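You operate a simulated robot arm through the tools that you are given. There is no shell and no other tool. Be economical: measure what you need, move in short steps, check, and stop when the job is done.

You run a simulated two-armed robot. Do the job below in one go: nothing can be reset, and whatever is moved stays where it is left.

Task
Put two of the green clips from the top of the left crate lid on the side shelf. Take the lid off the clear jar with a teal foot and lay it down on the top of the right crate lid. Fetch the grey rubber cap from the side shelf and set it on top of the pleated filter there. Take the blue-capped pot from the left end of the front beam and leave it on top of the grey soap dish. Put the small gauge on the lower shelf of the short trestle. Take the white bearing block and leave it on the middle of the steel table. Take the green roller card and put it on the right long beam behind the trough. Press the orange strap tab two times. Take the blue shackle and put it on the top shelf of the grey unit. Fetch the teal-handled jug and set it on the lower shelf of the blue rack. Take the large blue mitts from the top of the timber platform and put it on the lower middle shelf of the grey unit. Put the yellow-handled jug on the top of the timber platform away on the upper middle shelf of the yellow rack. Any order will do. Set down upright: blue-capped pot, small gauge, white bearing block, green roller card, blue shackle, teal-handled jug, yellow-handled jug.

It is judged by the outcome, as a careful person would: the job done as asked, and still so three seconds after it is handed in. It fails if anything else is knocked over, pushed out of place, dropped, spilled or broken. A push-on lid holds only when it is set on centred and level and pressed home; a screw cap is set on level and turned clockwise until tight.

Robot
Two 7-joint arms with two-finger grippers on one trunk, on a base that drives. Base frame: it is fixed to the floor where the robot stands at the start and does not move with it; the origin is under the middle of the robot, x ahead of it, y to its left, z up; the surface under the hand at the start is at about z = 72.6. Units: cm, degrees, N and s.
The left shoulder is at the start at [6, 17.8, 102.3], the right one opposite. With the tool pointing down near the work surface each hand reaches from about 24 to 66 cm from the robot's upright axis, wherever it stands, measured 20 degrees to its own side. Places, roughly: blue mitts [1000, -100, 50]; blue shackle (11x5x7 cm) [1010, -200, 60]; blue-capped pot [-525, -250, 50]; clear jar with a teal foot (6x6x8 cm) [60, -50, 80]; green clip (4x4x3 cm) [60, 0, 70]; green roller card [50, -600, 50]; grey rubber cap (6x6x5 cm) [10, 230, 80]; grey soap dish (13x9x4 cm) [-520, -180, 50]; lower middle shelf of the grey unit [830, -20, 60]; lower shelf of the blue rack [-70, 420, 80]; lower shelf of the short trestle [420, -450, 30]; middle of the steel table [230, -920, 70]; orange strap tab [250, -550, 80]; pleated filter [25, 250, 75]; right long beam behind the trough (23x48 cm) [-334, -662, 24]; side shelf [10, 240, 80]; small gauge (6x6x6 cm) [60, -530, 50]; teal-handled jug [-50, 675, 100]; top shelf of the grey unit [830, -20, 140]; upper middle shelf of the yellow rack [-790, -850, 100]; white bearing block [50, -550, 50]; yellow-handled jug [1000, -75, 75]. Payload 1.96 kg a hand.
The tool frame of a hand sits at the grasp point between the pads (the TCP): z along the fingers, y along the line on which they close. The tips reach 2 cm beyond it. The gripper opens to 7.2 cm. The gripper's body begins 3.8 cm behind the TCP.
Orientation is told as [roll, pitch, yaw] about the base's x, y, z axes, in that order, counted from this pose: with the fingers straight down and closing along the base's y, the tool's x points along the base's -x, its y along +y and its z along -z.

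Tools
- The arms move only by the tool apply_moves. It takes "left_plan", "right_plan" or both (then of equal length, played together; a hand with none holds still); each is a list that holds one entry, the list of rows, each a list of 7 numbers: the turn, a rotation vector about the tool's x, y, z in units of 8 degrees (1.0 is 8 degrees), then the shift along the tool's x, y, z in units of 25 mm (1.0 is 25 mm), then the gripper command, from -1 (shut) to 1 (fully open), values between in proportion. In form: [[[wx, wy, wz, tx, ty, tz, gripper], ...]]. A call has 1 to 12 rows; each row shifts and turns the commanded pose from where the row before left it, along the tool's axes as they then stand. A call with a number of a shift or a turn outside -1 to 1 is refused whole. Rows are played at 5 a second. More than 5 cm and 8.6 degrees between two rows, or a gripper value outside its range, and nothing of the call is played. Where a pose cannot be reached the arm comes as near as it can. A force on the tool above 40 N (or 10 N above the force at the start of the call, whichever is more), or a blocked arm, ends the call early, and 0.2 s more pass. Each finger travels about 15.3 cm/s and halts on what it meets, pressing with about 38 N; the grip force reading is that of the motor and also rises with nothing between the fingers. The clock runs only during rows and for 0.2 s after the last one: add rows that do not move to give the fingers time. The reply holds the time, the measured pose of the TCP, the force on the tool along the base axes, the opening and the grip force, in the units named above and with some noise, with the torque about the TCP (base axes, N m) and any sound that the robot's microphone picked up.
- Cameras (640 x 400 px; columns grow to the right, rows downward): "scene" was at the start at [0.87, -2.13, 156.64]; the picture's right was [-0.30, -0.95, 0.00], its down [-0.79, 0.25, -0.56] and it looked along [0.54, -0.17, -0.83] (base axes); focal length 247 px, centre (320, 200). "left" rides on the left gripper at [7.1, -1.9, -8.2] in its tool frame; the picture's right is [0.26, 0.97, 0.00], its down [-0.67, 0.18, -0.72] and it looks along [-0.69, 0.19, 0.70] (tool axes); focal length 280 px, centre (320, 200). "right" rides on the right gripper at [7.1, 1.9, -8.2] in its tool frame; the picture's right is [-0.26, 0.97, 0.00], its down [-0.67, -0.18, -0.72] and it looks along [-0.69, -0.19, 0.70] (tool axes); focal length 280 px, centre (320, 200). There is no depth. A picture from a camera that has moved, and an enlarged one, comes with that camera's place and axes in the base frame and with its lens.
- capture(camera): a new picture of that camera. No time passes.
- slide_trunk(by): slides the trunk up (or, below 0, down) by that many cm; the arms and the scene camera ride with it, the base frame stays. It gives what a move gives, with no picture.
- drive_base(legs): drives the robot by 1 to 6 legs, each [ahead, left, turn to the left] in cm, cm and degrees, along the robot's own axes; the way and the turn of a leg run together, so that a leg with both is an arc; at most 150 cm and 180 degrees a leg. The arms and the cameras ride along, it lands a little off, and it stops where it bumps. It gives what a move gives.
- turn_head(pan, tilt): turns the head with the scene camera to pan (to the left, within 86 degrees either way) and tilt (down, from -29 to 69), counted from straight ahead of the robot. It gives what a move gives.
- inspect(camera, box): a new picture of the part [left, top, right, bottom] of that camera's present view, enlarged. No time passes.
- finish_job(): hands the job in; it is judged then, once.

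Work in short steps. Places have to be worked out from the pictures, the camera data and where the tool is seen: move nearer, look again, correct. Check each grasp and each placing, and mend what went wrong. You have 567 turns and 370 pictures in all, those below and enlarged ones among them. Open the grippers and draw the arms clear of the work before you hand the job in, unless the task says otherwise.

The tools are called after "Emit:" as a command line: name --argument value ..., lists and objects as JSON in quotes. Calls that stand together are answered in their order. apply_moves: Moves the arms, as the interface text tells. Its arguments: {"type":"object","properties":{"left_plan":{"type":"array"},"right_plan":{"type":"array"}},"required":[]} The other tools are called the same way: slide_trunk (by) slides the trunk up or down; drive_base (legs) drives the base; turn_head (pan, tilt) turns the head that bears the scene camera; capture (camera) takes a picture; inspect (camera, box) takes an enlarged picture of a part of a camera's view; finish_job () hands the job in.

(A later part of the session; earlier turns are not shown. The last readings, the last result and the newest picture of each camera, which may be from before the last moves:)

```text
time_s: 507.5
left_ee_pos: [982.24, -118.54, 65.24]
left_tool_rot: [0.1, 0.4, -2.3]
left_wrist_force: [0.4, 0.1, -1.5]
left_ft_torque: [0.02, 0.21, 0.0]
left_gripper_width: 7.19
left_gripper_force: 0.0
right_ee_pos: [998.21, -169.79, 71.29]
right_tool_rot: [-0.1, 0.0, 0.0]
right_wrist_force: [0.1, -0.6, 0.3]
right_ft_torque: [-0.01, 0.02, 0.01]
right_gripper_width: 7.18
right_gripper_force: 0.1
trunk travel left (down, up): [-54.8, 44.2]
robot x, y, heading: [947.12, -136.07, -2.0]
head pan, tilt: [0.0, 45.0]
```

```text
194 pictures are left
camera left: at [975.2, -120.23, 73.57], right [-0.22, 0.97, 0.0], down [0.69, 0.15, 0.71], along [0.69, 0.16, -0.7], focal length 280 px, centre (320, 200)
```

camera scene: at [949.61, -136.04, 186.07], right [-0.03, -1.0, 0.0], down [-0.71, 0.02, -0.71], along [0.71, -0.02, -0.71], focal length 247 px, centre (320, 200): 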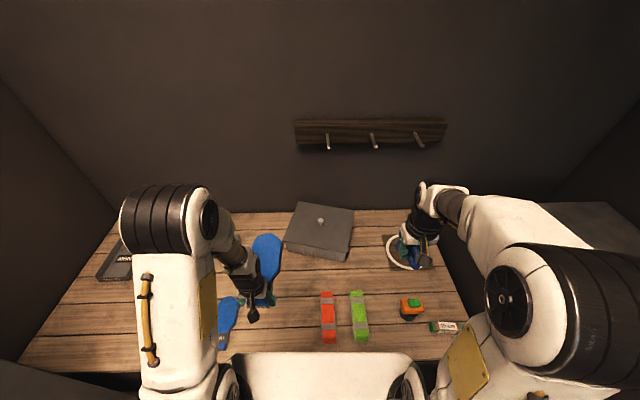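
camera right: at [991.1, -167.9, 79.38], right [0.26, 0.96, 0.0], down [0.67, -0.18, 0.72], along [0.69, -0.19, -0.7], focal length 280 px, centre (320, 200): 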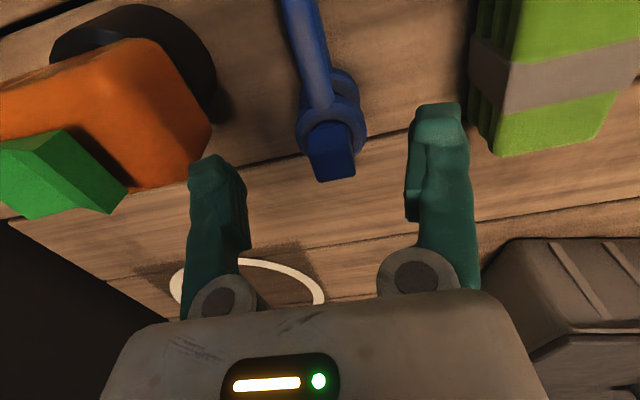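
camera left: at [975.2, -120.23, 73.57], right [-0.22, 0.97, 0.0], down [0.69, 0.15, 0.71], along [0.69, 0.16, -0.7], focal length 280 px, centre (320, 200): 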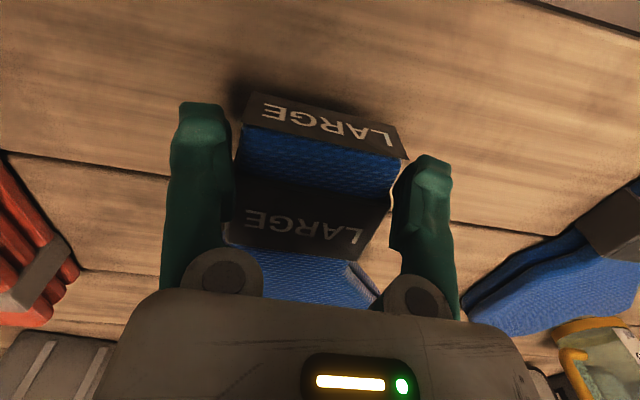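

They still cling. I lower them again and bring the closed right hand over the mitts' palm to hold them down.

Emit:
apply_moves --left_plan '[[[0, 0, 0, 0, 0, 0.6, 1], [0, 0, 0, 0, 0, 0.5, 1], [0, 0, 0, 0, 0, 0, 1], [0, 0, 0, 0, 0, 0, 1], [0, 0, 0, 0, 0, 0, 1], [0, 0, 0, 0, 0, 0, 1], [0, 0, 0, 0, 0, 0, 1], [0, 0, 0, 0, 0, 0, 1], [0, 0, 0, 0, 0, 0, 1], [0, 0, 0, 0, 0, 0, 1], [0, 0, 0, 0, 0, 0, 1], [0, 0, 0, 0, 0, 0, 1]]]' --right_plan '[[[0, 0, 0, 0, 0, -0.9, 0], [0, 0, 0, 0, 0, -0.9, -1], [0, 0, 0, 0, 0, -0.6, -1], [0, 0, 0, 0, 1, 0, -1], [0, 0, 0, 0, 1, 0, -1], [0, 0, 0, 0, 1, 0, -1], [0, 0, 0, 0, 1, 0, -1], [0, 0, 0, 0, 1, 0, -1], [0, 0, 0, 0, 1, 0, -1], [0, 0, 0, 0, 1, 0, -1], [0, 0, 0, 0, 1, 0, -1], [0, 0, 0, 0, 1, 0, -1]]]'

Emit:
capture --camera "scene"

```text
time_s: 510.1
left_ee_pos: [982.09, -118.48, 62.42]
left_tool_rot: [0.1, 0.6, -2.4]
left_wrist_force: [-0.3, 0.1, 0.2]
left_ft_torque: [-0.02, 0.01, 0.0]
left_gripper_width: 7.2
left_gripper_force: 0.1
right_ee_pos: [998.24, -147.27, 77.06]
right_tool_rot: [-0.2, 0.1, -0.1]
right_wrist_force: [-0.4, -0.4, 0.2]
right_ft_torque: [0.02, -0.02, 0.04]
right_gripper_width: 0.0
right_gripper_force: 29.0
trunk travel left (down, up): [-54.8, 44.2]
robot x, y, heading: [947.44, -135.74, -2.1]
head pan, tilt: [0.0, 45.0]
```

```text
193 pictures are left
camera scene: at [949.45, -135.93, 146.06], right [-0.03, -1.0, 0.0], down [-0.71, 0.02, -0.71], along [0.71, -0.02, -0.71], focal length 247 px, centre (320, 200)
```

scene: 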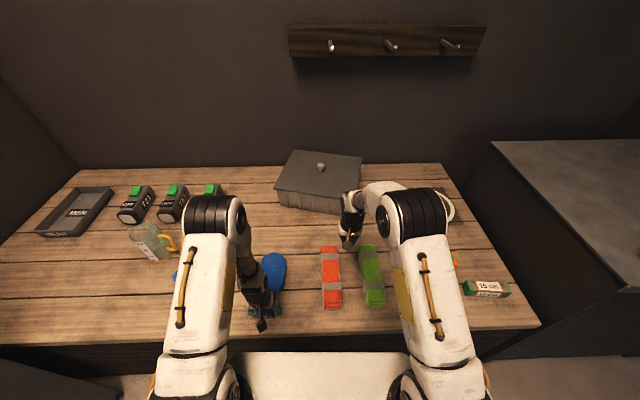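

The left hand now reads no load. I try rising a little before using the right hand.

Emit:
apply_moves --left_plan '[[[0, 0, 0, 0, 0, -0.2, 1], [0, 0, 0, 0, 0, -0.2, 1], [0, 0, 0, 0, 0, 0, 1]]]'

Emit:
capture --camera "left"

```text
time_s: 510.9
left_ee_pos: [982.23, -118.64, 63.51]
left_tool_rot: [0.0, 0.5, -2.3]
left_wrist_force: [0.5, -0.3, 0.3]
left_ft_torque: [-0.04, -0.04, -0.02]
left_gripper_width: 7.2
left_gripper_force: 0.1
right_ee_pos: [998.26, -147.35, 77.1]
right_tool_rot: [-0.2, 0.0, 0.0]
right_wrist_force: [0.2, -0.9, -1.1]
right_ft_torque: [-0.02, 0.01, 0.02]
right_gripper_width: 0.0
right_gripper_force: 29.5
trunk travel left (down, up): [-54.8, 44.2]
robot x, y, heading: [947.18, -136.23, -1.8]
head pan, tilt: [0.0, 45.0]
```

```text
192 pictures are left
camera left: at [975.15, -120.27, 71.79], right [-0.22, 0.97, 0.0], down [0.69, 0.15, 0.71], along [0.69, 0.16, -0.7], focal length 280 px, centre (320, 200)
```

left: 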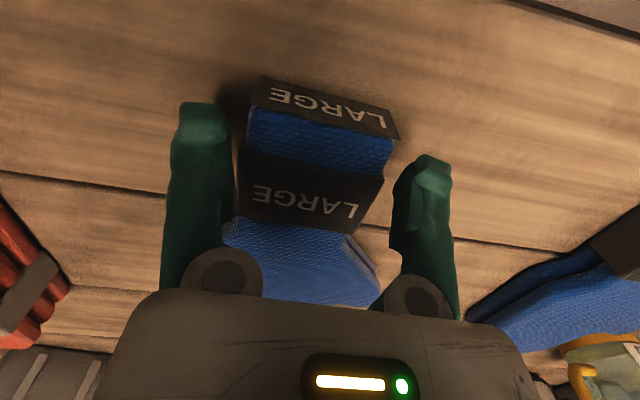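

The mitts are free on the platform. Now I regrip with tilted hands: I raise the left and tilt it 35 degrees, and send the right back above the shackle with a 40-degree tilt.

Emit:
apply_moves --left_plan '[[[0, 0, 0, 0, 0, -0.8, 1], [0, 0, 0, 0, 0, -0.8, 1], [0, 0, 0, 0, 0, -0.8, 1], [0, 0, 0, 0, 0, -0.8, 1], [0, -0.88, 0, 0, 0, 0, 1], [0, -0.88, 0, 0, 0, 0, 1], [0, -0.88, 0, 0, 0, 0, 1], [0, -0.88, 0, 0, 0, 0, 1], [0, -0.88, 0, 0, 0, 0, 1], [0, 0, 0, 0, 0, 0, 1]]]' --right_plan '[[[0, 0, 0, 0, -1, 0, 0], [0, 0, 0, 0, -1, 0, 1], [0, 0, 0, 0, -1, 0, 1], [0, 0, 0, 0, -1, 0, 1], [0, 0, 0, 0, -1, 0, 1], [0, -1, 0, 0, -1, 0, 1], [0, -1, 0, 0, -1, 0, 1], [0, -1, 0, 0, -1, 0, 1], [0, -1, 0, 0, -1, 0, 1], [0, -1, 0, 0, 0, 0, 1]]]'

Emit:
capture --camera "right"

Emit:
capture --camera "left"

Emit:
capture --camera "scene"

```text
time_s: 513.1
left_ee_pos: [983.43, -118.63, 70.59]
left_tool_rot: [0.2, -34.8, -2.5]
left_wrist_force: [0.7, -0.4, 0.8]
left_ft_torque: [-0.01, 0.02, -0.02]
left_gripper_width: 7.2
left_gripper_force: 0.1
left hand out of reach, approached as far as the arm can: row 8, 9
right_ee_pos: [998.05, -169.9, 77.23]
right_tool_rot: [-0.2, -40.2, 0.1]
right_wrist_force: [0.5, 0.2, 0.4]
right_ft_torque: [-0.01, 0.01, -0.01]
right_gripper_width: 7.18
right_gripper_force: 0.0
trunk travel left (down, up): [-54.8, 44.2]
robot x, y, heading: [947.2, -136.06, -1.8]
head pan, tilt: [0.0, 45.0]
```

```text
191 pictures are left
camera right: at [987.49, -167.93, 78.91], right [0.2, 0.97, 0.17], down [0.05, -0.18, 0.98], along [0.98, -0.19, -0.09], focal length 280 px, centre (320, 200)
```

right: 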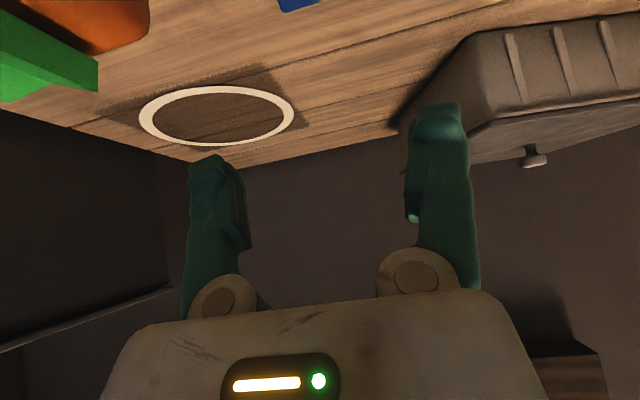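

```text
190 pictures are left
camera left: at [972.91, -120.13, 73.36], right [-0.18, 0.97, -0.15], down [0.15, 0.17, 0.97], along [0.97, 0.15, -0.18], focal length 280 px, centre (320, 200)
```

left: 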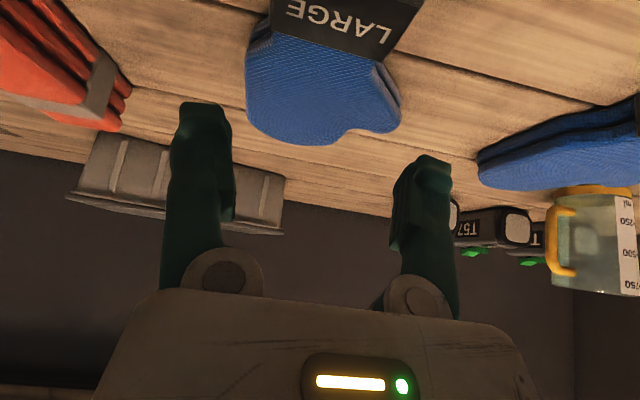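

```text
189 pictures are left
camera scene: at [949.38, -136.04, 146.07], right [-0.03, -1.0, 0.0], down [-0.71, 0.02, -0.71], along [0.71, -0.02, -0.71], focal length 247 px, centre (320, 200)
```

scene: 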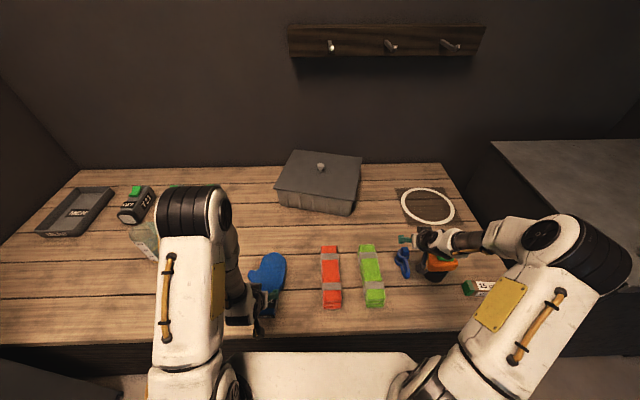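

I descend with the tilted right hand onto the shackle, to z≈64.

Emit:
apply_moves --right_plan '[[[0, 0, 0, 0.574, 0, 0.684, 1], [0, 0, 0, 0.574, 0, 0.684, 1], [0, 0, 0, 0.574, 0, 0.684, 1], [0, 0, 0, 0.574, 0, 0.684, 1], [0, 0, 0, 0.574, 0, 0.684, 1], [0, 0, 0, 0, 0, 0, 1]]]'

Emit:
capture --camera "right"

Emit:
inspect --camera "scene" --box '[350, 200, 510, 310]'

```text
time_s: 514.5
left_ee_pos: [983.43, -118.53, 70.59]
left_tool_rot: [0.1, -34.6, -2.4]
left_wrist_force: [0.8, 0.1, -0.3]
left_ft_torque: [-0.02, 0.01, -0.02]
left_gripper_width: 7.17
left_gripper_force: 0.0
right_ee_pos: [998.27, -170.01, 66.07]
right_tool_rot: [-0.1, -40.0, 0.1]
right_wrist_force: [0.1, 0.3, 0.1]
right_ft_torque: [0.03, 0.0, 0.0]
right_gripper_width: 7.19
right_gripper_force: 0.1
trunk travel left (down, up): [-54.8, 44.2]
robot x, y, heading: [947.14, -135.93, -1.9]
head pan, tilt: [0.0, 45.0]
```

```text
188 pictures are left
camera right: at [987.58, -168.02, 67.73], right [0.2, 0.97, 0.17], down [0.06, -0.18, 0.98], along [0.98, -0.19, -0.09], focal length 280 px, centre (320, 200)
```

right: 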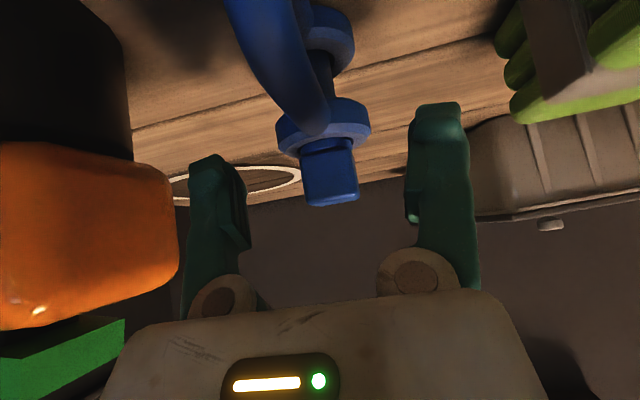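

```text
3.64 times, centred on (430, 255) of scene
camera zoom: at [949.41, -135.99, 146.07], right [-0.03, -1.0, 0.0], down [-0.71, 0.02, -0.71], along [0.71, -0.02, -0.71], focal length 899 px, centre (-80, 0)
```

zoom: 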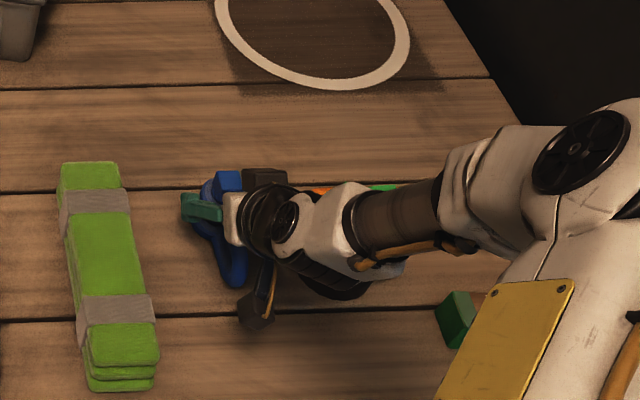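

The upper leg is at z≈63. I lower to z 62.6 and close.

Emit:
apply_moves --right_plan '[[[0, 0, 0, 0.3, 0, 0.36, 1], [0, 0, 0, 0.3, 0, 0.36, 1], [0, 0, 0, 0.25, 0, 0.3, 1], [0, 0, 0, 0, 0, 0, 0], [0, 0, 0, 0, 0, 0, -1], [0, 0, 0, 0, 0, 0, -1], [0, 0, 0, 0, 0, 0, -1]]]'

Emit:
capture --camera "right"

```text
time_s: 516.1
left_ee_pos: [983.58, -118.52, 70.58]
left_tool_rot: [0.2, -34.6, -2.4]
left_wrist_force: [0.0, 0.4, 0.0]
left_ft_torque: [-0.04, -0.01, 0.0]
left_gripper_width: 7.22
left_gripper_force: 0.0
right_ee_pos: [998.32, -169.94, 62.76]
right_tool_rot: [-0.1, -39.9, 0.0]
right_wrist_force: [-0.3, -0.7, -5.9]
right_ft_torque: [0.0, 0.08, -0.01]
right_gripper_width: 0.75
right_gripper_force: 35.5
trunk travel left (down, up): [-54.8, 44.2]
robot x, y, heading: [947.04, -135.79, -1.8]
head pan, tilt: [0.0, 45.0]
```

```text
186 pictures are left
camera right: at [987.64, -168.03, 64.42], right [0.2, 0.97, 0.17], down [0.06, -0.18, 0.98], along [0.98, -0.19, -0.09], focal length 280 px, centre (320, 200)
```

right: 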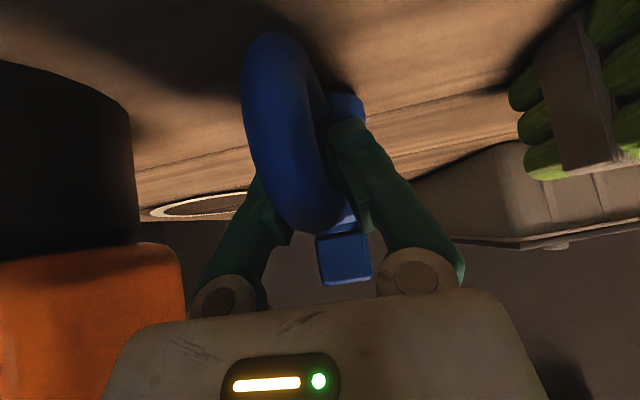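

The grip is only on the edge of the bar (0.75 cm). I reopen, go 0.8 cm lower and close again.

Emit:
apply_moves --right_plan '[[[0, 0, 0, 0, 0, 0, 0], [0, 0, 0, 0, 0, 0, 1], [0, 0, 0, 0.2, 0, 0.24, 1], [0, 0, 0, 0, 0, 0, 0], [0, 0, 0, 0, 0, 0, -1], [0, 0, 0, 0, 0, 0, -1], [0, 0, 0, 0, 0, 0, -1]]]'

Emit:
capture --camera "right"

```text
time_s: 517.7
left_ee_pos: [983.58, -118.62, 70.68]
left_tool_rot: [0.1, -34.7, -2.4]
left_wrist_force: [-0.7, -0.1, 0.0]
left_ft_torque: [0.02, -0.02, -0.01]
left_gripper_width: 7.2
left_gripper_force: 0.1
right_ee_pos: [998.27, -169.85, 61.92]
right_tool_rot: [-0.1, -39.9, 0.0]
right_wrist_force: [-0.6, 1.1, -0.1]
right_ft_torque: [0.01, -0.13, 0.03]
right_gripper_width: 0.62
right_gripper_force: 34.2
trunk travel left (down, up): [-54.8, 44.2]
robot x, y, heading: [947.51, -135.56, -1.7]
head pan, tilt: [0.0, 45.0]
```

```text
185 pictures are left
camera right: at [987.56, -167.99, 63.65], right [0.2, 0.97, 0.17], down [0.06, -0.18, 0.98], along [0.98, -0.19, -0.09], focal length 280 px, centre (320, 200)
```

right: 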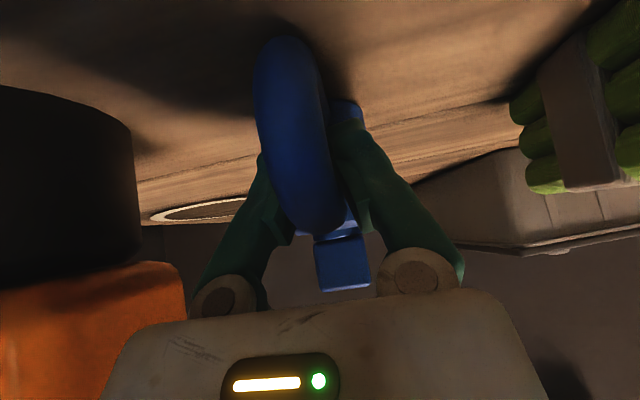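

I test by lifting 1.5 cm.

Emit:
apply_moves --right_plan '[[[0, 0, 0, -0.13, 0, -0.15, -1], [0, 0, 0, -0.26, 0, -0.3, -1], [0, 0, 0, 0, 0, 0, -1]]]'

Emit:
capture --camera "right"

```text
time_s: 518.5
left_ee_pos: [983.48, -118.59, 70.58]
left_tool_rot: [0.2, -34.6, -2.3]
left_wrist_force: [-1.4, 0.2, -0.5]
left_ft_torque: [0.02, 0.02, 0.04]
left_gripper_width: 7.19
left_gripper_force: 0.0
right_ee_pos: [998.31, -170.06, 63.43]
right_tool_rot: [-0.1, -39.9, 0.1]
right_wrist_force: [0.0, 1.2, -5.5]
right_ft_torque: [0.01, 0.09, -0.01]
right_gripper_width: 0.58
right_gripper_force: 34.4
trunk travel left (down, up): [-54.8, 44.2]
robot x, y, heading: [946.84, -135.97, -1.7]
head pan, tilt: [0.0, 45.0]
```

```text
184 pictures are left
camera right: at [987.61, -168.03, 65.06], right [0.2, 0.97, 0.17], down [0.06, -0.18, 0.98], along [0.98, -0.19, -0.09], focal length 280 px, centre (320, 200)
```

right: 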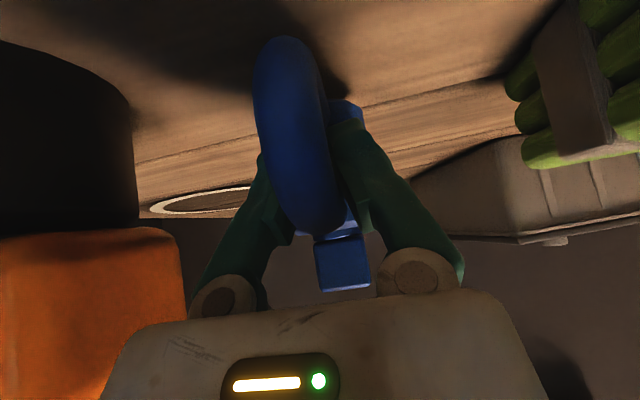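

The shackle lifts upright and level. I raise it, and lower the tilted left hand toward the mitts' cuff.

Emit:
apply_moves --right_plan '[[[0, 0, 0, -0.4, 0, -0.48, -1], [0, 0, 0, -0.4, 0, -0.48, -1], [0, 0, 0, -0.4, 0, -0.48, -1], [0, 0, 0, -0.4, 0, -0.48, -1], [0, 0, 0, -0.4, 0, -0.48, -1], [0, 0, 0, -0.4, 0, -0.48, -1]]]' --left_plan '[[[0, 0, -0.2, 0.4, 0.08, -0.25, 1], [0, 0, 0, 0.38, 0, -0.25, 1], [0, 0, 0, 0.4, 0, 0.55, 1], [0, 0, 0, 0.4, 0, 0.55, 1], [0, 0, 0, 0.4, 0, 0.55, 1], [0, 0, 0, 0, 0, 0, 1]]]'

Emit:
capture --camera "left"

Emit:
inspect --camera "scene" --box '[190, 240, 320, 340]'

```text
time_s: 519.9
left_ee_pos: [982.36, -118.33, 64.18]
left_tool_rot: [-0.9, -34.7, -0.4]
left_wrist_force: [0.6, -0.4, -0.1]
left_ft_torque: [-0.01, 0.02, 0.01]
left_gripper_width: 7.19
left_gripper_force: 0.1
left hand out of reach, approached as far as the arm can: row 1, 2
right_ee_pos: [998.07, -170.01, 72.9]
right_tool_rot: [-0.1, -40.0, 0.0]
right_wrist_force: [0.1, 1.4, -4.6]
right_ft_torque: [-0.02, 0.11, 0.01]
right_gripper_width: 0.59
right_gripper_force: 34.1
trunk travel left (down, up): [-54.8, 44.2]
robot x, y, heading: [947.4, -135.9, -1.7]
head pan, tilt: [0.0, 45.0]
```

```text
183 pictures are left
camera left: at [971.88, -120.09, 67.01], right [-0.2, 0.97, -0.16], down [0.15, 0.19, 0.97], along [0.97, 0.17, -0.18], focal length 280 px, centre (320, 200)
```

left: 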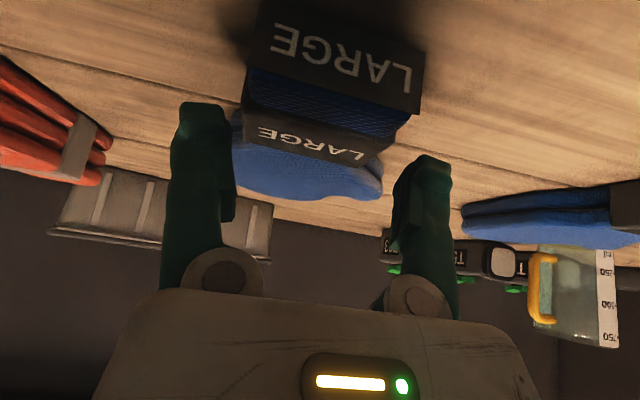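

```text
4.00 times, centred on (255, 290) of scene
camera zoom: at [949.45, -136.04, 146.06], right [-0.03, -1.0, 0.0], down [-0.71, 0.02, -0.71], along [0.71, -0.02, -0.71], focal length 989 px, centre (580, -160)
```

zoom: 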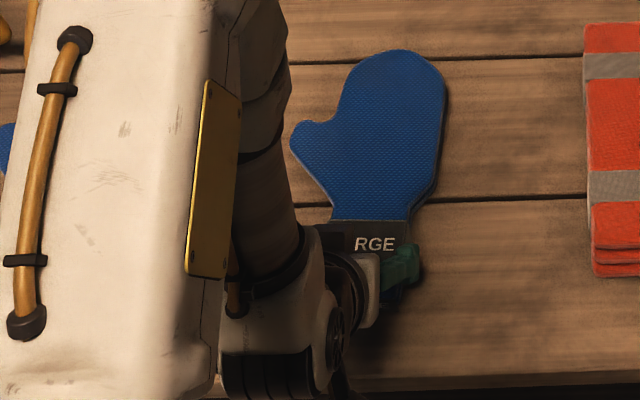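

From this low view: platform z≈57, mitt top ≈60.8, cuff front at x≈982. My earlier grip was only on the top edge, which worked. I lower so the tips straddle the blue strip.

Emit:
apply_moves --left_plan '[[[0, 0, 0, 0.05, 0, 0.25, 1], [0, 0, 0, 0.05, 0, 0.25, 1], [0, 0, 0, 0.06, 0, 0.25, 1], [0, 0, 0, 0.06, 0, 0.27, 1], [0, 0, 0, 0, 0, 0, 1]]]'

Emit:
capture --camera "left"

```text
time_s: 521.1
left_ee_pos: [983.34, -118.36, 62.15]
left_tool_rot: [-0.8, -34.8, -0.5]
left_wrist_force: [-6.4, 0.4, 34.3]
left_ft_torque: [0.02, 0.33, -0.04]
left_gripper_width: 7.26
left_gripper_force: 0.5
right_ee_pos: [997.94, -170.01, 73.04]
right_tool_rot: [0.0, -40.2, 0.0]
right_wrist_force: [-0.2, 0.0, -5.7]
right_ft_torque: [0.0, 0.08, -0.02]
right_gripper_width: 0.59
right_gripper_force: 34.6
trunk travel left (down, up): [-54.8, 44.2]
robot x, y, heading: [947.17, -136.03, -1.7]
head pan, tilt: [0.0, 45.0]
```

```text
181 pictures are left
camera left: at [972.87, -120.18, 64.83], right [-0.2, 0.97, -0.16], down [0.15, 0.19, 0.97], along [0.97, 0.17, -0.18], focal length 280 px, centre (320, 200)
```

left: 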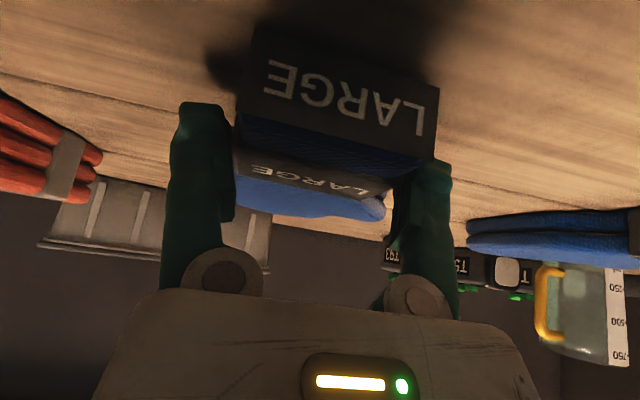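

The fingers are wedged onto the cuff. I close and lift to test.

Emit:
apply_moves --left_plan '[[[0, 0, 0, 0, 0, 0, -1], [0, 0, 0, 0, 0, 0, -1], [0, 0, 0, -0.15, 0, -0.2, -1], [0, 0, 0, -0.3, 0, -0.45, -1], [0, 0, 0, -0.3, 0, -0.45, -1], [0, 0, 0, 0, 0, 0, -1]]]'

Emit:
capture --camera "left"

```text
time_s: 522.5
left_ee_pos: [983.45, -118.33, 65.29]
left_tool_rot: [-0.9, -34.6, -0.4]
left_wrist_force: [0.0, 0.1, -0.7]
left_ft_torque: [-0.02, 0.14, 0.01]
left_gripper_width: 7.15
left_gripper_force: 38.4
right_ee_pos: [998.21, -169.88, 72.83]
right_tool_rot: [-0.1, -39.9, 0.0]
right_wrist_force: [1.3, 0.0, -4.7]
right_ft_torque: [-0.01, 0.08, 0.03]
right_gripper_width: 0.6
right_gripper_force: 33.2
trunk travel left (down, up): [-54.8, 44.2]
robot x, y, heading: [947.22, -135.93, -2.1]
head pan, tilt: [0.0, 45.0]
```

```text
180 pictures are left
camera left: at [972.91, -120.12, 68.05], right [-0.2, 0.97, -0.16], down [0.15, 0.19, 0.97], along [0.97, 0.17, -0.19], focal length 280 px, centre (320, 200)
```

left: 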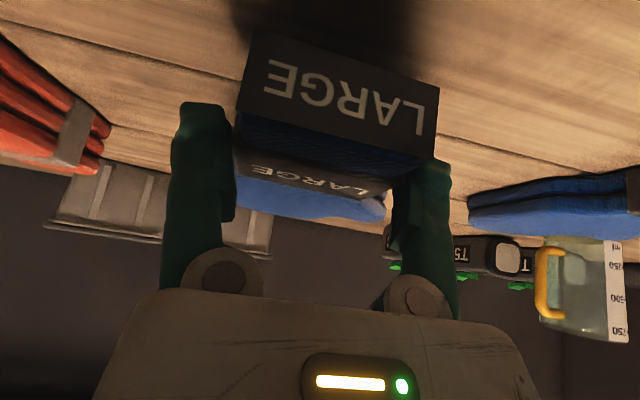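

Held. I lift further and back off, then check from the head camera.

Emit:
apply_moves --left_plan '[[[0, 0, 0, -0.5, 0, -0.7, -1], [0, 0, 0, -0.5, 0, -0.7, -1], [0, 0, 0, -0.5, 0, -0.7, -1], [0, 0, 0, -0.5, 0, -0.7, -1], [0, 0, 0, 0, 0, 0, -1]]]'

Emit:
drive_base --legs '[[-60, 0, 2]]'

Emit:
capture --camera "scene"

```text
time_s: 523.7
left_ee_pos: [984.94, -118.27, 72.87]
left_tool_rot: [-0.9, -34.7, -0.4]
left_wrist_force: [0.4, -0.3, -1.6]
left_ft_torque: [-0.01, 0.17, 0.02]
left_gripper_width: 7.13
left_gripper_force: 37.6
left hand out of reach, approached as far as the arm can: row 3, 4
right_ee_pos: [998.21, -169.85, 72.77]
right_tool_rot: [-0.1, -39.9, 0.0]
right_wrist_force: [0.3, 0.0, -5.4]
right_ft_torque: [-0.01, 0.08, -0.01]
right_gripper_width: 0.59
right_gripper_force: 33.8
trunk travel left (down, up): [-54.8, 44.2]
robot x, y, heading: [947.58, -136.15, -1.8]
head pan, tilt: [0.0, 45.0]
```

```text
time_s: 527.1
left_ee_pos: [924.6, -115.96, 73.0]
left_tool_rot: [-0.9, -34.6, 1.9]
left_wrist_force: [0.0, -0.8, -1.7]
left_ft_torque: [0.0, 0.16, -0.02]
left_gripper_width: 7.1
left_gripper_force: 37.7
right_ee_pos: [939.81, -166.96, 72.8]
right_tool_rot: [-0.1, -40.0, 2.4]
right_wrist_force: [0.8, -0.2, -5.4]
right_ft_torque: [0.04, 0.08, 0.01]
right_gripper_width: 0.6
right_gripper_force: 34.0
trunk travel left (down, up): [-54.8, 44.2]
robot x, y, heading: [887.89, -135.64, 0.5]
head pan, tilt: [0.0, 45.0]
```

```text
179 pictures are left
camera scene: at [889.85, -135.27, 146.06], right [0.01, -1.0, 0.0], down [-0.71, -0.01, -0.71], along [0.71, 0.01, -0.71], focal length 247 px, centre (320, 200)
```

scene: 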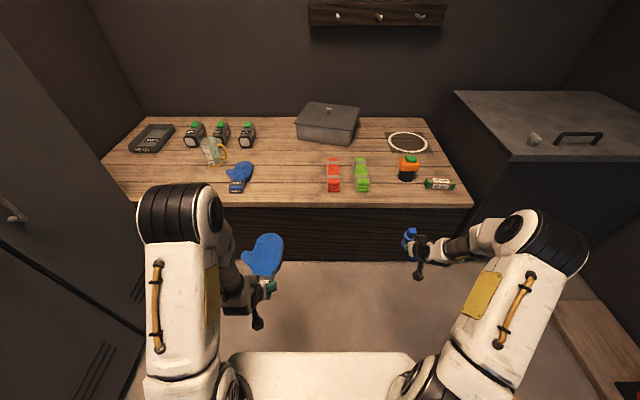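

Both are well held. I go to the grey unit and do the shackle first.

Emit:
drive_base --legs '[[-58, 0, 0], [0, 0, 89.5]]'

Emit:
slide_trunk --by 40

Emit:
apply_moves --right_plan '[[[0, 0, 0, -0.6, 0, -0.72, -1], [0, 0, 0, -0.6, 0, -0.72, -1], [0, 0, 0, -0.6, 0, -0.72, -1], [0, 0, 0, -0.6, 0, -0.72, -1], [0, 0, 0, -0.6, 0, -0.72, -1], [0, 0, 0, -0.6, 0, -0.72, -1], [0, 0, 0, -0.6, 0, -0.72, -1], [0, 0, 0, -0.6, 0, -0.72, -1], [0, 0, 0, -0.6, 0, -0.72, -1], [0, 0, 0, -0.6, 0, -0.72, -1], [0, 0, 0, -0.6, 0, -0.72, -1], [0, 0, 0, -0.6, 0, -0.72, -1]]]'

Emit:
turn_head --pan 0 --tilt 30

Emit:
capture --camera "scene"

```text
time_s: 534.2
left_ee_pos: [809.83, -99.05, 72.81]
left_tool_rot: [-1.0, -34.6, 92.8]
left_wrist_force: [0.3, -0.7, -2.4]
left_ft_torque: [-0.19, -0.01, -0.01]
left_gripper_width: 7.0
left_gripper_force: 37.9
right_ee_pos: [860.6, -83.23, 72.87]
right_tool_rot: [-0.2, -39.9, 93.2]
right_wrist_force: [-0.9, -0.3, -6.0]
right_ft_torque: [-0.09, -0.02, -0.06]
right_gripper_width: 0.6
right_gripper_force: 32.0
trunk travel left (down, up): [-54.8, 44.2]
robot x, y, heading: [829.76, -135.86, 91.2]
head pan, tilt: [0.0, 45.0]
```

```text
time_s: 538.1
left_ee_pos: [809.75, -99.27, 112.85]
left_tool_rot: [-1.0, -34.6, 92.8]
left_wrist_force: [0.5, 0.7, -1.0]
left_ft_torque: [-0.15, -0.01, 0.0]
left_gripper_width: 7.0
left_gripper_force: 38.0
right_ee_pos: [860.56, -83.23, 112.75]
right_tool_rot: [-0.2, -39.9, 93.1]
right_wrist_force: [-0.1, -0.1, -5.4]
right_ft_torque: [-0.07, -0.02, 0.0]
right_gripper_width: 0.6
right_gripper_force: 31.0
trunk travel left (down, up): [-94.8, 4.2]
robot x, y, heading: [829.73, -135.84, 91.3]
head pan, tilt: [0.0, 45.0]
```

```text
time_s: 540.7
left_ee_pos: [809.82, -99.24, 112.82]
left_tool_rot: [-1.0, -34.5, 92.9]
left_wrist_force: [-0.3, -0.5, -2.3]
left_ft_torque: [-0.13, -0.03, -0.02]
left_gripper_width: 6.97
left_gripper_force: 37.9
right_ee_pos: [860.52, -83.3, 141.01]
right_tool_rot: [-0.1, -40.0, 93.3]
right_wrist_force: [-0.5, -0.5, -5.5]
right_ft_torque: [-0.11, 0.05, -0.02]
right_gripper_width: 0.58
right_gripper_force: 31.5
trunk travel left (down, up): [-94.8, 4.2]
robot x, y, heading: [829.5, -136.19, 91.5]
head pan, tilt: [0.0, 45.0]
```

```text
time_s: 541.5
left_ee_pos: [809.87, -99.24, 112.83]
left_tool_rot: [-0.9, -34.6, 92.8]
left_wrist_force: [-0.4, -0.2, -1.5]
left_ft_torque: [-0.16, -0.01, 0.0]
left_gripper_width: 6.98
left_gripper_force: 38.1
right_ee_pos: [860.61, -83.32, 140.85]
right_tool_rot: [-0.2, -39.9, 93.1]
right_wrist_force: [-0.4, -0.5, -5.1]
right_ft_torque: [-0.07, 0.03, -0.03]
right_gripper_width: 0.61
right_gripper_force: 31.4
trunk travel left (down, up): [-94.8, 4.2]
robot x, y, heading: [829.5, -135.69, 91.4]
head pan, tilt: [0.0, 30.0]
```

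```text
178 pictures are left
camera scene: at [829.61, -132.75, 188.32], right [1.0, 0.02, 0.0], down [0.01, -0.5, -0.87], along [-0.02, 0.86, -0.5], focal length 247 px, centre (320, 200)
```

scene: 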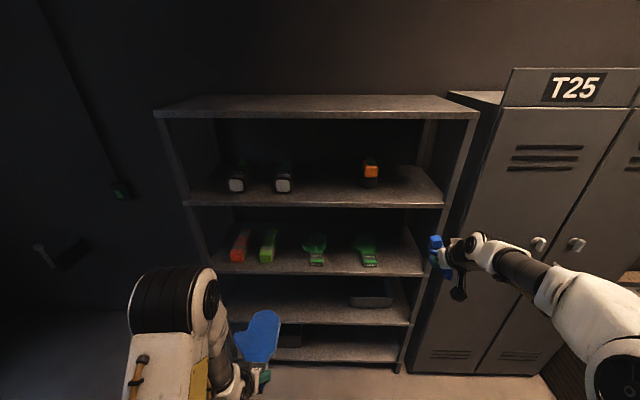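

The right hand reaches z 141 now. I raise the trunk the last 4 cm, bring the right hand toward the middle and line up with the gap at x≈830.

Emit:
slide_trunk --by 4

Emit:
apply_moves --right_plan '[[[0, 0, 0, 0, 0.9, 0, -1], [0, 0, 0, 0, 0.9, 0, -1], [0, 0, 0, 0, 0.9, 0, -1], [0, 0, 0, 0, 0.9, 0, -1], [0, 0, 0, 0, 0.9, 0, -1], [0, 0, 0, 0, 0.9, 0, -1], [0, 0, 0, 0, 0.9, 0, -1], [0, 0, 0, 0, 0.9, 0, -1], [0, 0, 0, 0, 0.8, 0, -1]]]'

Emit:
drive_base --legs '[[0, 10, -2], [30, 0, 0]]'

Emit:
capture --camera "scene"

Emit:
capture --camera "right"

```text
time_s: 542.3
left_ee_pos: [809.86, -99.11, 116.95]
left_tool_rot: [-0.8, -34.6, 92.7]
left_wrist_force: [0.4, 0.0, -1.7]
left_ft_torque: [-0.19, -0.01, 0.01]
left_gripper_width: 6.94
left_gripper_force: 38.6
right_ee_pos: [860.66, -83.21, 145.02]
right_tool_rot: [-0.2, -39.9, 93.2]
right_wrist_force: [0.7, -0.2, -5.0]
right_ft_torque: [-0.11, 0.03, 0.0]
right_gripper_width: 0.62
right_gripper_force: 31.0
trunk travel left (down, up): [-98.8, 0.2]
robot x, y, heading: [829.58, -135.82, 91.2]
head pan, tilt: [0.0, 30.0]
```

```text
time_s: 544.3
left_ee_pos: [809.71, -99.2, 116.87]
left_tool_rot: [-1.1, -34.6, 92.8]
left_wrist_force: [-0.3, -0.2, -1.1]
left_ft_torque: [-0.13, 0.0, -0.02]
left_gripper_width: 6.93
left_gripper_force: 37.7
right_ee_pos: [840.57, -84.58, 145.21]
right_tool_rot: [-0.1, -39.9, 93.2]
right_wrist_force: [0.9, -0.2, -6.3]
right_ft_torque: [-0.08, 0.02, 0.01]
right_gripper_width: 0.6
right_gripper_force: 31.3
trunk travel left (down, up): [-98.8, 0.2]
robot x, y, heading: [829.39, -135.86, 91.6]
head pan, tilt: [0.0, 30.0]
```

```text
time_s: 547.1
left_ee_pos: [801.55, -68.53, 117.0]
left_tool_rot: [-1.0, -34.7, 90.6]
left_wrist_force: [0.9, 0.5, -1.9]
left_ft_torque: [-0.17, -0.03, -0.02]
left_gripper_width: 6.95
left_gripper_force: 38.2
right_ee_pos: [832.94, -54.95, 145.23]
right_tool_rot: [-0.2, -40.0, 91.1]
right_wrist_force: [0.7, -0.3, -5.4]
right_ft_torque: [-0.08, 0.02, 0.03]
right_gripper_width: 0.59
right_gripper_force: 30.8
trunk travel left (down, up): [-98.8, 0.2]
robot x, y, heading: [820.0, -105.99, 89.3]
head pan, tilt: [0.0, 30.0]
```

```text
177 pictures are left
camera scene: at [820.02, -102.92, 192.33], right [1.0, -0.01, 0.0], down [-0.01, -0.5, -0.87], along [0.01, 0.87, -0.5], focal length 247 px, centre (320, 200)
```

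scene: 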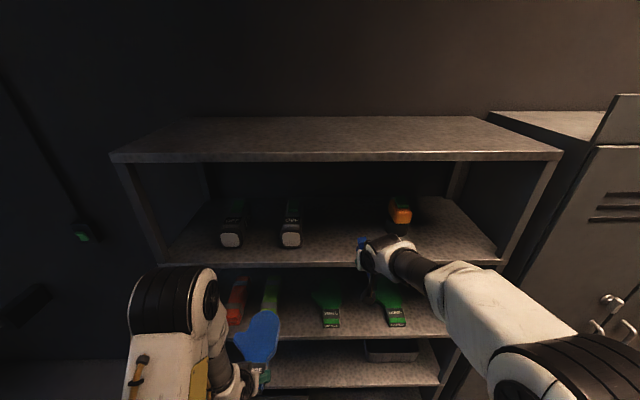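

```text
176 pictures are left
camera right: at [831.31, -65.7, 146.86], right [-0.97, 0.18, 0.17], down [0.18, 0.06, 0.98], along [0.17, 0.98, -0.09], focal length 280 px, centre (320, 200)
```

right: 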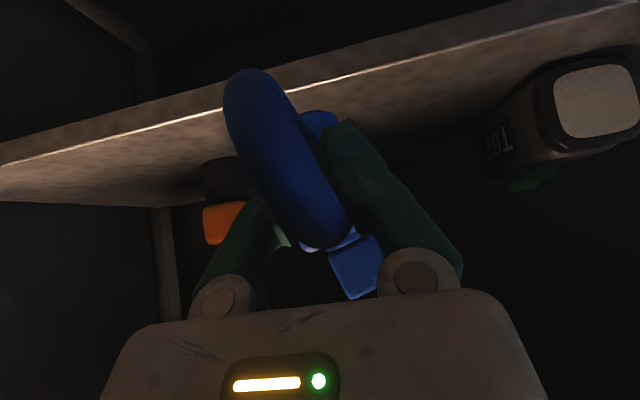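

The shelf edge is at z≈135.3 and the gap is clear; the shackle has rolled slightly in the grip but hangs near upright. I drive in 20 cm.

Emit:
drive_base --legs '[[20, 1, 0]]'

Emit:
capture --camera "right"

Emit:
inspect --camera "scene" --box '[220, 180, 460, 330]'

```text
time_s: 548.7
left_ee_pos: [800.98, -48.6, 116.95]
left_tool_rot: [-1.0, -34.8, 90.5]
left_wrist_force: [-0.6, 0.2, -1.5]
left_ft_torque: [-0.15, 0.01, 0.02]
left_gripper_width: 6.91
left_gripper_force: 37.6
right_ee_pos: [832.42, -35.09, 145.27]
right_tool_rot: [-0.1, -40.1, 91.1]
right_wrist_force: [-0.9, -0.9, -5.2]
right_ft_torque: [-0.07, 0.02, -0.02]
right_gripper_width: 0.59
right_gripper_force: 30.9
trunk travel left (down, up): [-98.8, 0.2]
robot x, y, heading: [819.04, -85.61, 89.2]
head pan, tilt: [0.0, 30.0]
```

```text
175 pictures are left
camera right: at [830.7, -45.76, 146.9], right [-0.97, 0.18, 0.17], down [0.18, 0.06, 0.98], along [0.17, 0.98, -0.09], focal length 280 px, centre (320, 200)
```

right: 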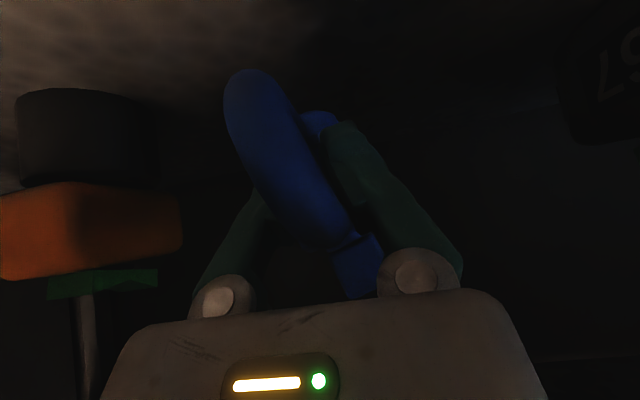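

```text
2.67 times, centred on (340, 255) of scene
camera zoom: at [819.42, -83.03, 192.34], right [1.0, -0.02, 0.0], down [-0.01, -0.5, -0.87], along [0.01, 0.87, -0.5], focal length 660 px, centre (267, 53)
```

zoom: 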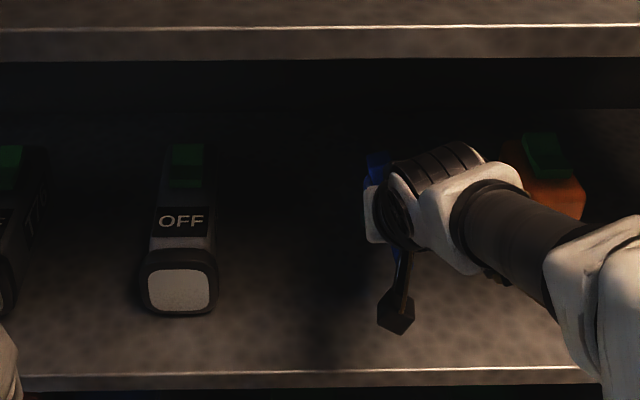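

Clear of both neighbours. I lower slowly to the shelf.

Emit:
apply_moves --right_plan '[[[0, 0, 0, 0.257, 0.3, 0.306, -1], [0, 0, 0, 0.257, 0.3, 0.306, -1], [0, 0, 0, 0.257, 0, 0.306, -1], [0, 0, 0, 0.129, 0, 0.153, -1], [0, 0, 0, 0.129, 0, 0.153, -1], [0, 0, 0, 0, 0, 0, -1]]]'

```text
time_s: 550.1
left_ee_pos: [800.88, -48.08, 116.85]
left_tool_rot: [-1.0, -34.6, 90.5]
left_wrist_force: [0.6, -0.2, -2.1]
left_ft_torque: [-0.19, 0.0, -0.04]
left_gripper_width: 6.95
left_gripper_force: 37.8
right_ee_pos: [830.87, -34.63, 141.1]
right_tool_rot: [-0.1, -40.0, 91.0]
right_wrist_force: [0.1, -0.1, -5.3]
right_ft_torque: [-0.09, -0.01, 0.03]
right_gripper_width: 0.62
right_gripper_force: 31.6
trunk travel left (down, up): [-98.8, 0.2]
robot x, y, heading: [818.97, -85.45, 89.1]
head pan, tilt: [0.0, 30.0]
```

Emit:
apply_moves --right_plan '[[[0, 0, 0, 0.08, 0, 0.09, -1], [0, 0, 0, 0.08, 0, 0.09, -1], [0, 0, 0, 0.08, 0, 0.09, -1], [0, 0, 0, 0, 0, 0, -1]]]'

Emit:
capture --camera "right"

```text
time_s: 551.1
left_ee_pos: [800.95, -48.17, 116.94]
left_tool_rot: [-1.0, -34.6, 90.5]
left_wrist_force: [-0.6, -0.2, -2.1]
left_ft_torque: [-0.19, -0.02, 0.01]
left_gripper_width: 6.92
left_gripper_force: 38.1
right_ee_pos: [830.92, -34.79, 140.19]
right_tool_rot: [0.0, -39.9, 90.9]
right_wrist_force: [-0.2, 0.8, -4.9]
right_ft_torque: [-0.05, 0.01, 0.04]
right_gripper_width: 0.6
right_gripper_force: 31.0
trunk travel left (down, up): [-98.8, 0.2]
robot x, y, heading: [819.36, -86.11, 89.2]
head pan, tilt: [0.0, 30.0]
```

```text
173 pictures are left
camera right: at [829.19, -45.42, 141.88], right [-0.97, 0.18, 0.17], down [0.18, 0.06, 0.98], along [0.17, 0.98, -0.09], focal length 280 px, centre (320, 200)
```

right: 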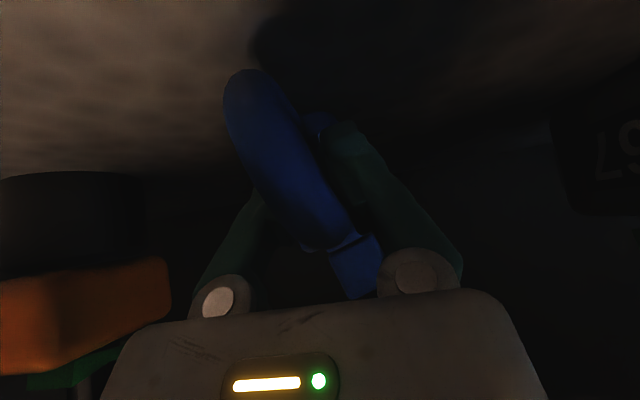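

Emit:
apply_moves --right_plan '[[[0, 0, 0, 0.08, 0, 0.09, -1], [0, 0, 0, 0.08, 0, 0.09, -1], [0, 0, 0, 0.08, 0, 0.09, -1], [0, 0, 0, 0, 0, 0, -1]]]'

```text
time_s: 552.2
left_ee_pos: [801.04, -48.47, 116.81]
left_tool_rot: [-1.0, -34.8, 90.5]
left_wrist_force: [0.5, 0.3, -1.3]
left_ft_torque: [-0.19, 0.04, 0.0]
left_gripper_width: 6.9
left_gripper_force: 37.7
right_ee_pos: [830.98, -34.7, 139.87]
right_tool_rot: [0.1, -40.7, 91.0]
right_wrist_force: [1.7, -2.9, 8.1]
right_ft_torque: [0.33, 0.06, -0.06]
right_gripper_width: 0.6
right_gripper_force: 30.2
trunk travel left (down, up): [-98.8, 0.2]
robot x, y, heading: [819.29, -85.61, 89.0]
head pan, tilt: [0.0, 30.0]
stopped in row 4 (right hand): the force on the tool passed its limit at 41 N (the readings are from after the stop); the commanded pose is now the measured one
```

Contact. The shackle leans about 14 degrees sideways in the grip; I lift 0.7 cm, roll the hand to set it upright and lower again.

Emit:
apply_moves --right_plan '[[[0, 0, 0, -0.2, 0, -0.24, -1], [-0.46, 0, 0.39, 0, 0, 0, -1], [-0.46, 0, 0.39, 0, 0, 0, -1], [-0.46, 0, 0.39, 0, 0, 0, -1], [0, 0, 0, 0, 0, 0, -1]]]'

Emit:
capture --camera "right"

Emit:
inspect --camera "scene" --box '[300, 190, 440, 300]'

```text
time_s: 553.4
left_ee_pos: [801.05, -48.11, 116.85]
left_tool_rot: [-1.0, -34.6, 90.6]
left_wrist_force: [0.7, 0.2, -1.6]
left_ft_torque: [-0.18, -0.03, -0.05]
left_gripper_width: 6.93
left_gripper_force: 38.7
right_ee_pos: [830.83, -34.49, 140.54]
right_tool_rot: [18.8, -39.0, 78.9]
right_wrist_force: [-0.1, -0.1, -5.8]
right_ft_torque: [-0.1, 0.06, -0.02]
right_gripper_width: 0.58
right_gripper_force: 30.8
trunk travel left (down, up): [-98.8, 0.2]
robot x, y, heading: [819.16, -85.63, 89.1]
head pan, tilt: [0.0, 30.0]
```

```text
172 pictures are left
camera right: at [829.62, -45.23, 142.53], right [-0.9, 0.18, 0.41], down [0.42, 0.05, 0.91], along [0.14, 0.98, -0.13], focal length 280 px, centre (320, 200)
```

right: 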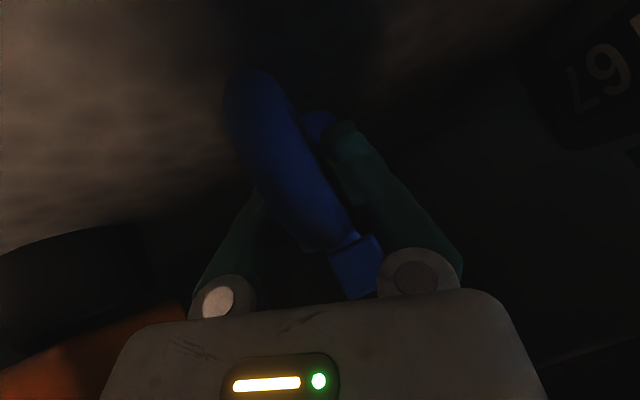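

```text
3.64 times, centred on (370, 245) of scene
camera zoom: at [819.37, -82.46, 192.32], right [1.0, -0.02, 0.0], down [-0.01, -0.5, -0.87], along [0.01, 0.87, -0.5], focal length 899 px, centre (138, 36)
```

zoom: 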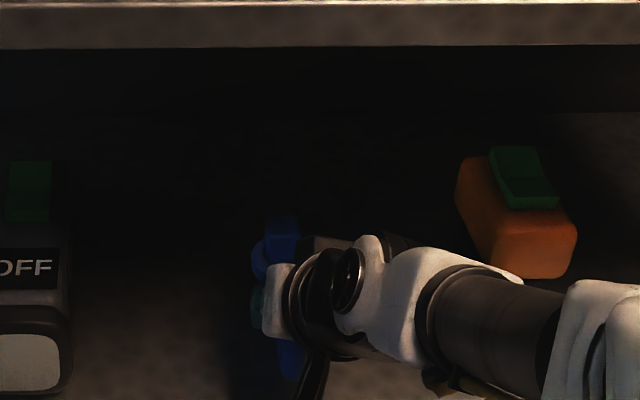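

I over-corrected: relative to true vertical it leaned only 4 degrees before. I roll back 10 degrees.

Emit:
apply_moves --right_plan '[[[0.49, 0, -0.41, 0, 0, 0, -1], [0.49, 0, -0.41, 0, 0, 0, -1], [0, 0, 0, 0, 0, 0, -1]]]'

Emit:
capture --camera "right"

```text
time_s: 554.2
left_ee_pos: [800.98, -48.22, 116.93]
left_tool_rot: [-0.9, -34.6, 90.5]
left_wrist_force: [-0.1, 0.7, -1.5]
left_ft_torque: [-0.18, -0.02, -0.01]
left_gripper_width: 6.92
left_gripper_force: 38.0
right_ee_pos: [831.0, -34.59, 140.45]
right_tool_rot: [5.6, -40.4, 87.2]
right_wrist_force: [0.9, 0.0, -6.2]
right_ft_torque: [-0.09, 0.02, 0.0]
right_gripper_width: 0.61
right_gripper_force: 30.6
trunk travel left (down, up): [-98.8, 0.2]
robot x, y, heading: [819.34, -85.4, 89.1]
head pan, tilt: [0.0, 30.0]
```

```text
170 pictures are left
camera right: at [829.32, -45.21, 142.28], right [-0.95, 0.18, 0.24], down [0.25, 0.05, 0.97], along [0.17, 0.98, -0.1], focal length 280 px, centre (320, 200)
```

right: 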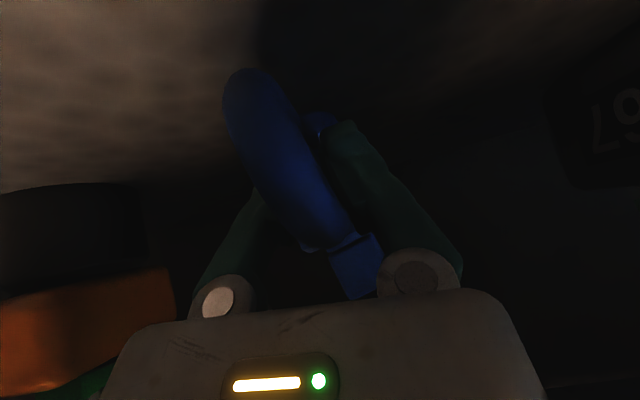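

Now it is parallel to the vertical. I lower to contact and release.

Emit:
apply_moves --right_plan '[[[0, 0, 0, 0.08, 0, 0.09, -1], [0, 0, 0, 0.08, 0, 0.09, -1], [0, 0, 0, 0, 0, 0, -1]]]'

```text
time_s: 555.0
left_ee_pos: [801.01, -48.26, 116.88]
left_tool_rot: [-1.0, -34.6, 90.4]
left_wrist_force: [-0.7, -0.5, -1.8]
left_ft_torque: [-0.19, 0.02, -0.03]
left_gripper_width: 6.91
left_gripper_force: 37.7
right_ee_pos: [830.85, -34.59, 140.07]
right_tool_rot: [5.5, -40.3, 87.2]
right_wrist_force: [-0.7, -0.5, -5.7]
right_ft_torque: [-0.04, 0.0, 0.01]
right_gripper_width: 0.57
right_gripper_force: 31.1
trunk travel left (down, up): [-98.8, 0.2]
robot x, y, heading: [818.98, -85.76, 89.0]
head pan, tilt: [0.0, 30.0]
```

Emit:
apply_moves --right_plan '[[[0, 0, 0, 0.05, 0, 0.06, -1], [0, 0, 0, 0.05, 0, 0.06, -1], [0, 0, 0, 0, 0, 0, -1]]]'

```text
time_s: 555.8
left_ee_pos: [800.95, -48.16, 117.0]
left_tool_rot: [-1.0, -34.7, 90.5]
left_wrist_force: [0.1, 0.1, -1.5]
left_ft_torque: [-0.18, -0.01, -0.01]
left_gripper_width: 6.91
left_gripper_force: 37.6
right_ee_pos: [830.83, -34.46, 139.94]
right_tool_rot: [5.7, -40.7, 87.2]
right_wrist_force: [2.4, 5.1, 20.9]
right_ft_torque: [1.05, 0.18, -0.16]
right_gripper_width: 0.58
right_gripper_force: 30.6
trunk travel left (down, up): [-98.8, 0.2]
robot x, y, heading: [819.16, -85.6, 88.8]
head pan, tilt: [0.0, 30.0]
```

Contact. I open and withdraw back along the tool axis.

Emit:
apply_moves --right_plan '[[[0, 0, 0, 0, 0, -0.03, -0.6], [0, 0, 0, 0, 0, 0, -0.1], [0, 0, 0, 0, 0, 0, 0.2], [0, 0, 0, 0, 0, -0.3, 0.2], [0, 0, 0, 0, 0, -0.6, 0.2], [0, 0, 0, 0.2, 0, -0.8, 0.2], [0, 0, 0, 0.4, 0, -0.8, 0.2], [0, 0, 0, 0, 0, 0, 0.2]]]'

Emit:
capture --camera "right"

```text
time_s: 557.6
left_ee_pos: [800.87, -48.24, 116.89]
left_tool_rot: [-1.0, -34.7, 90.7]
left_wrist_force: [-0.5, -0.4, -1.7]
left_ft_torque: [-0.18, -0.02, -0.01]
left_gripper_width: 6.91
left_gripper_force: 37.6
right_ee_pos: [831.09, -39.91, 143.36]
right_tool_rot: [5.5, -40.3, 87.3]
right_wrist_force: [0.2, -0.3, -0.1]
right_ft_torque: [0.01, -0.01, 0.0]
right_gripper_width: 4.31
right_gripper_force: 0.1
trunk travel left (down, up): [-98.8, 0.2]
robot x, y, heading: [819.15, -85.98, 89.3]
head pan, tilt: [0.0, 30.0]
```

```text
169 pictures are left
camera right: at [829.45, -50.64, 145.14], right [-0.95, 0.18, 0.24], down [0.25, 0.05, 0.97], along [0.17, 0.98, -0.1], focal length 280 px, centre (320, 200)
```

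right: 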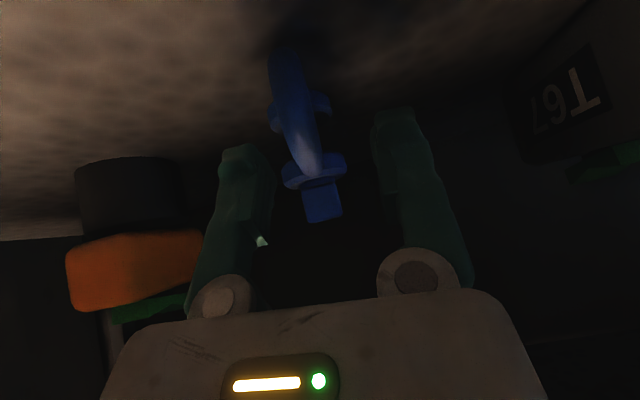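

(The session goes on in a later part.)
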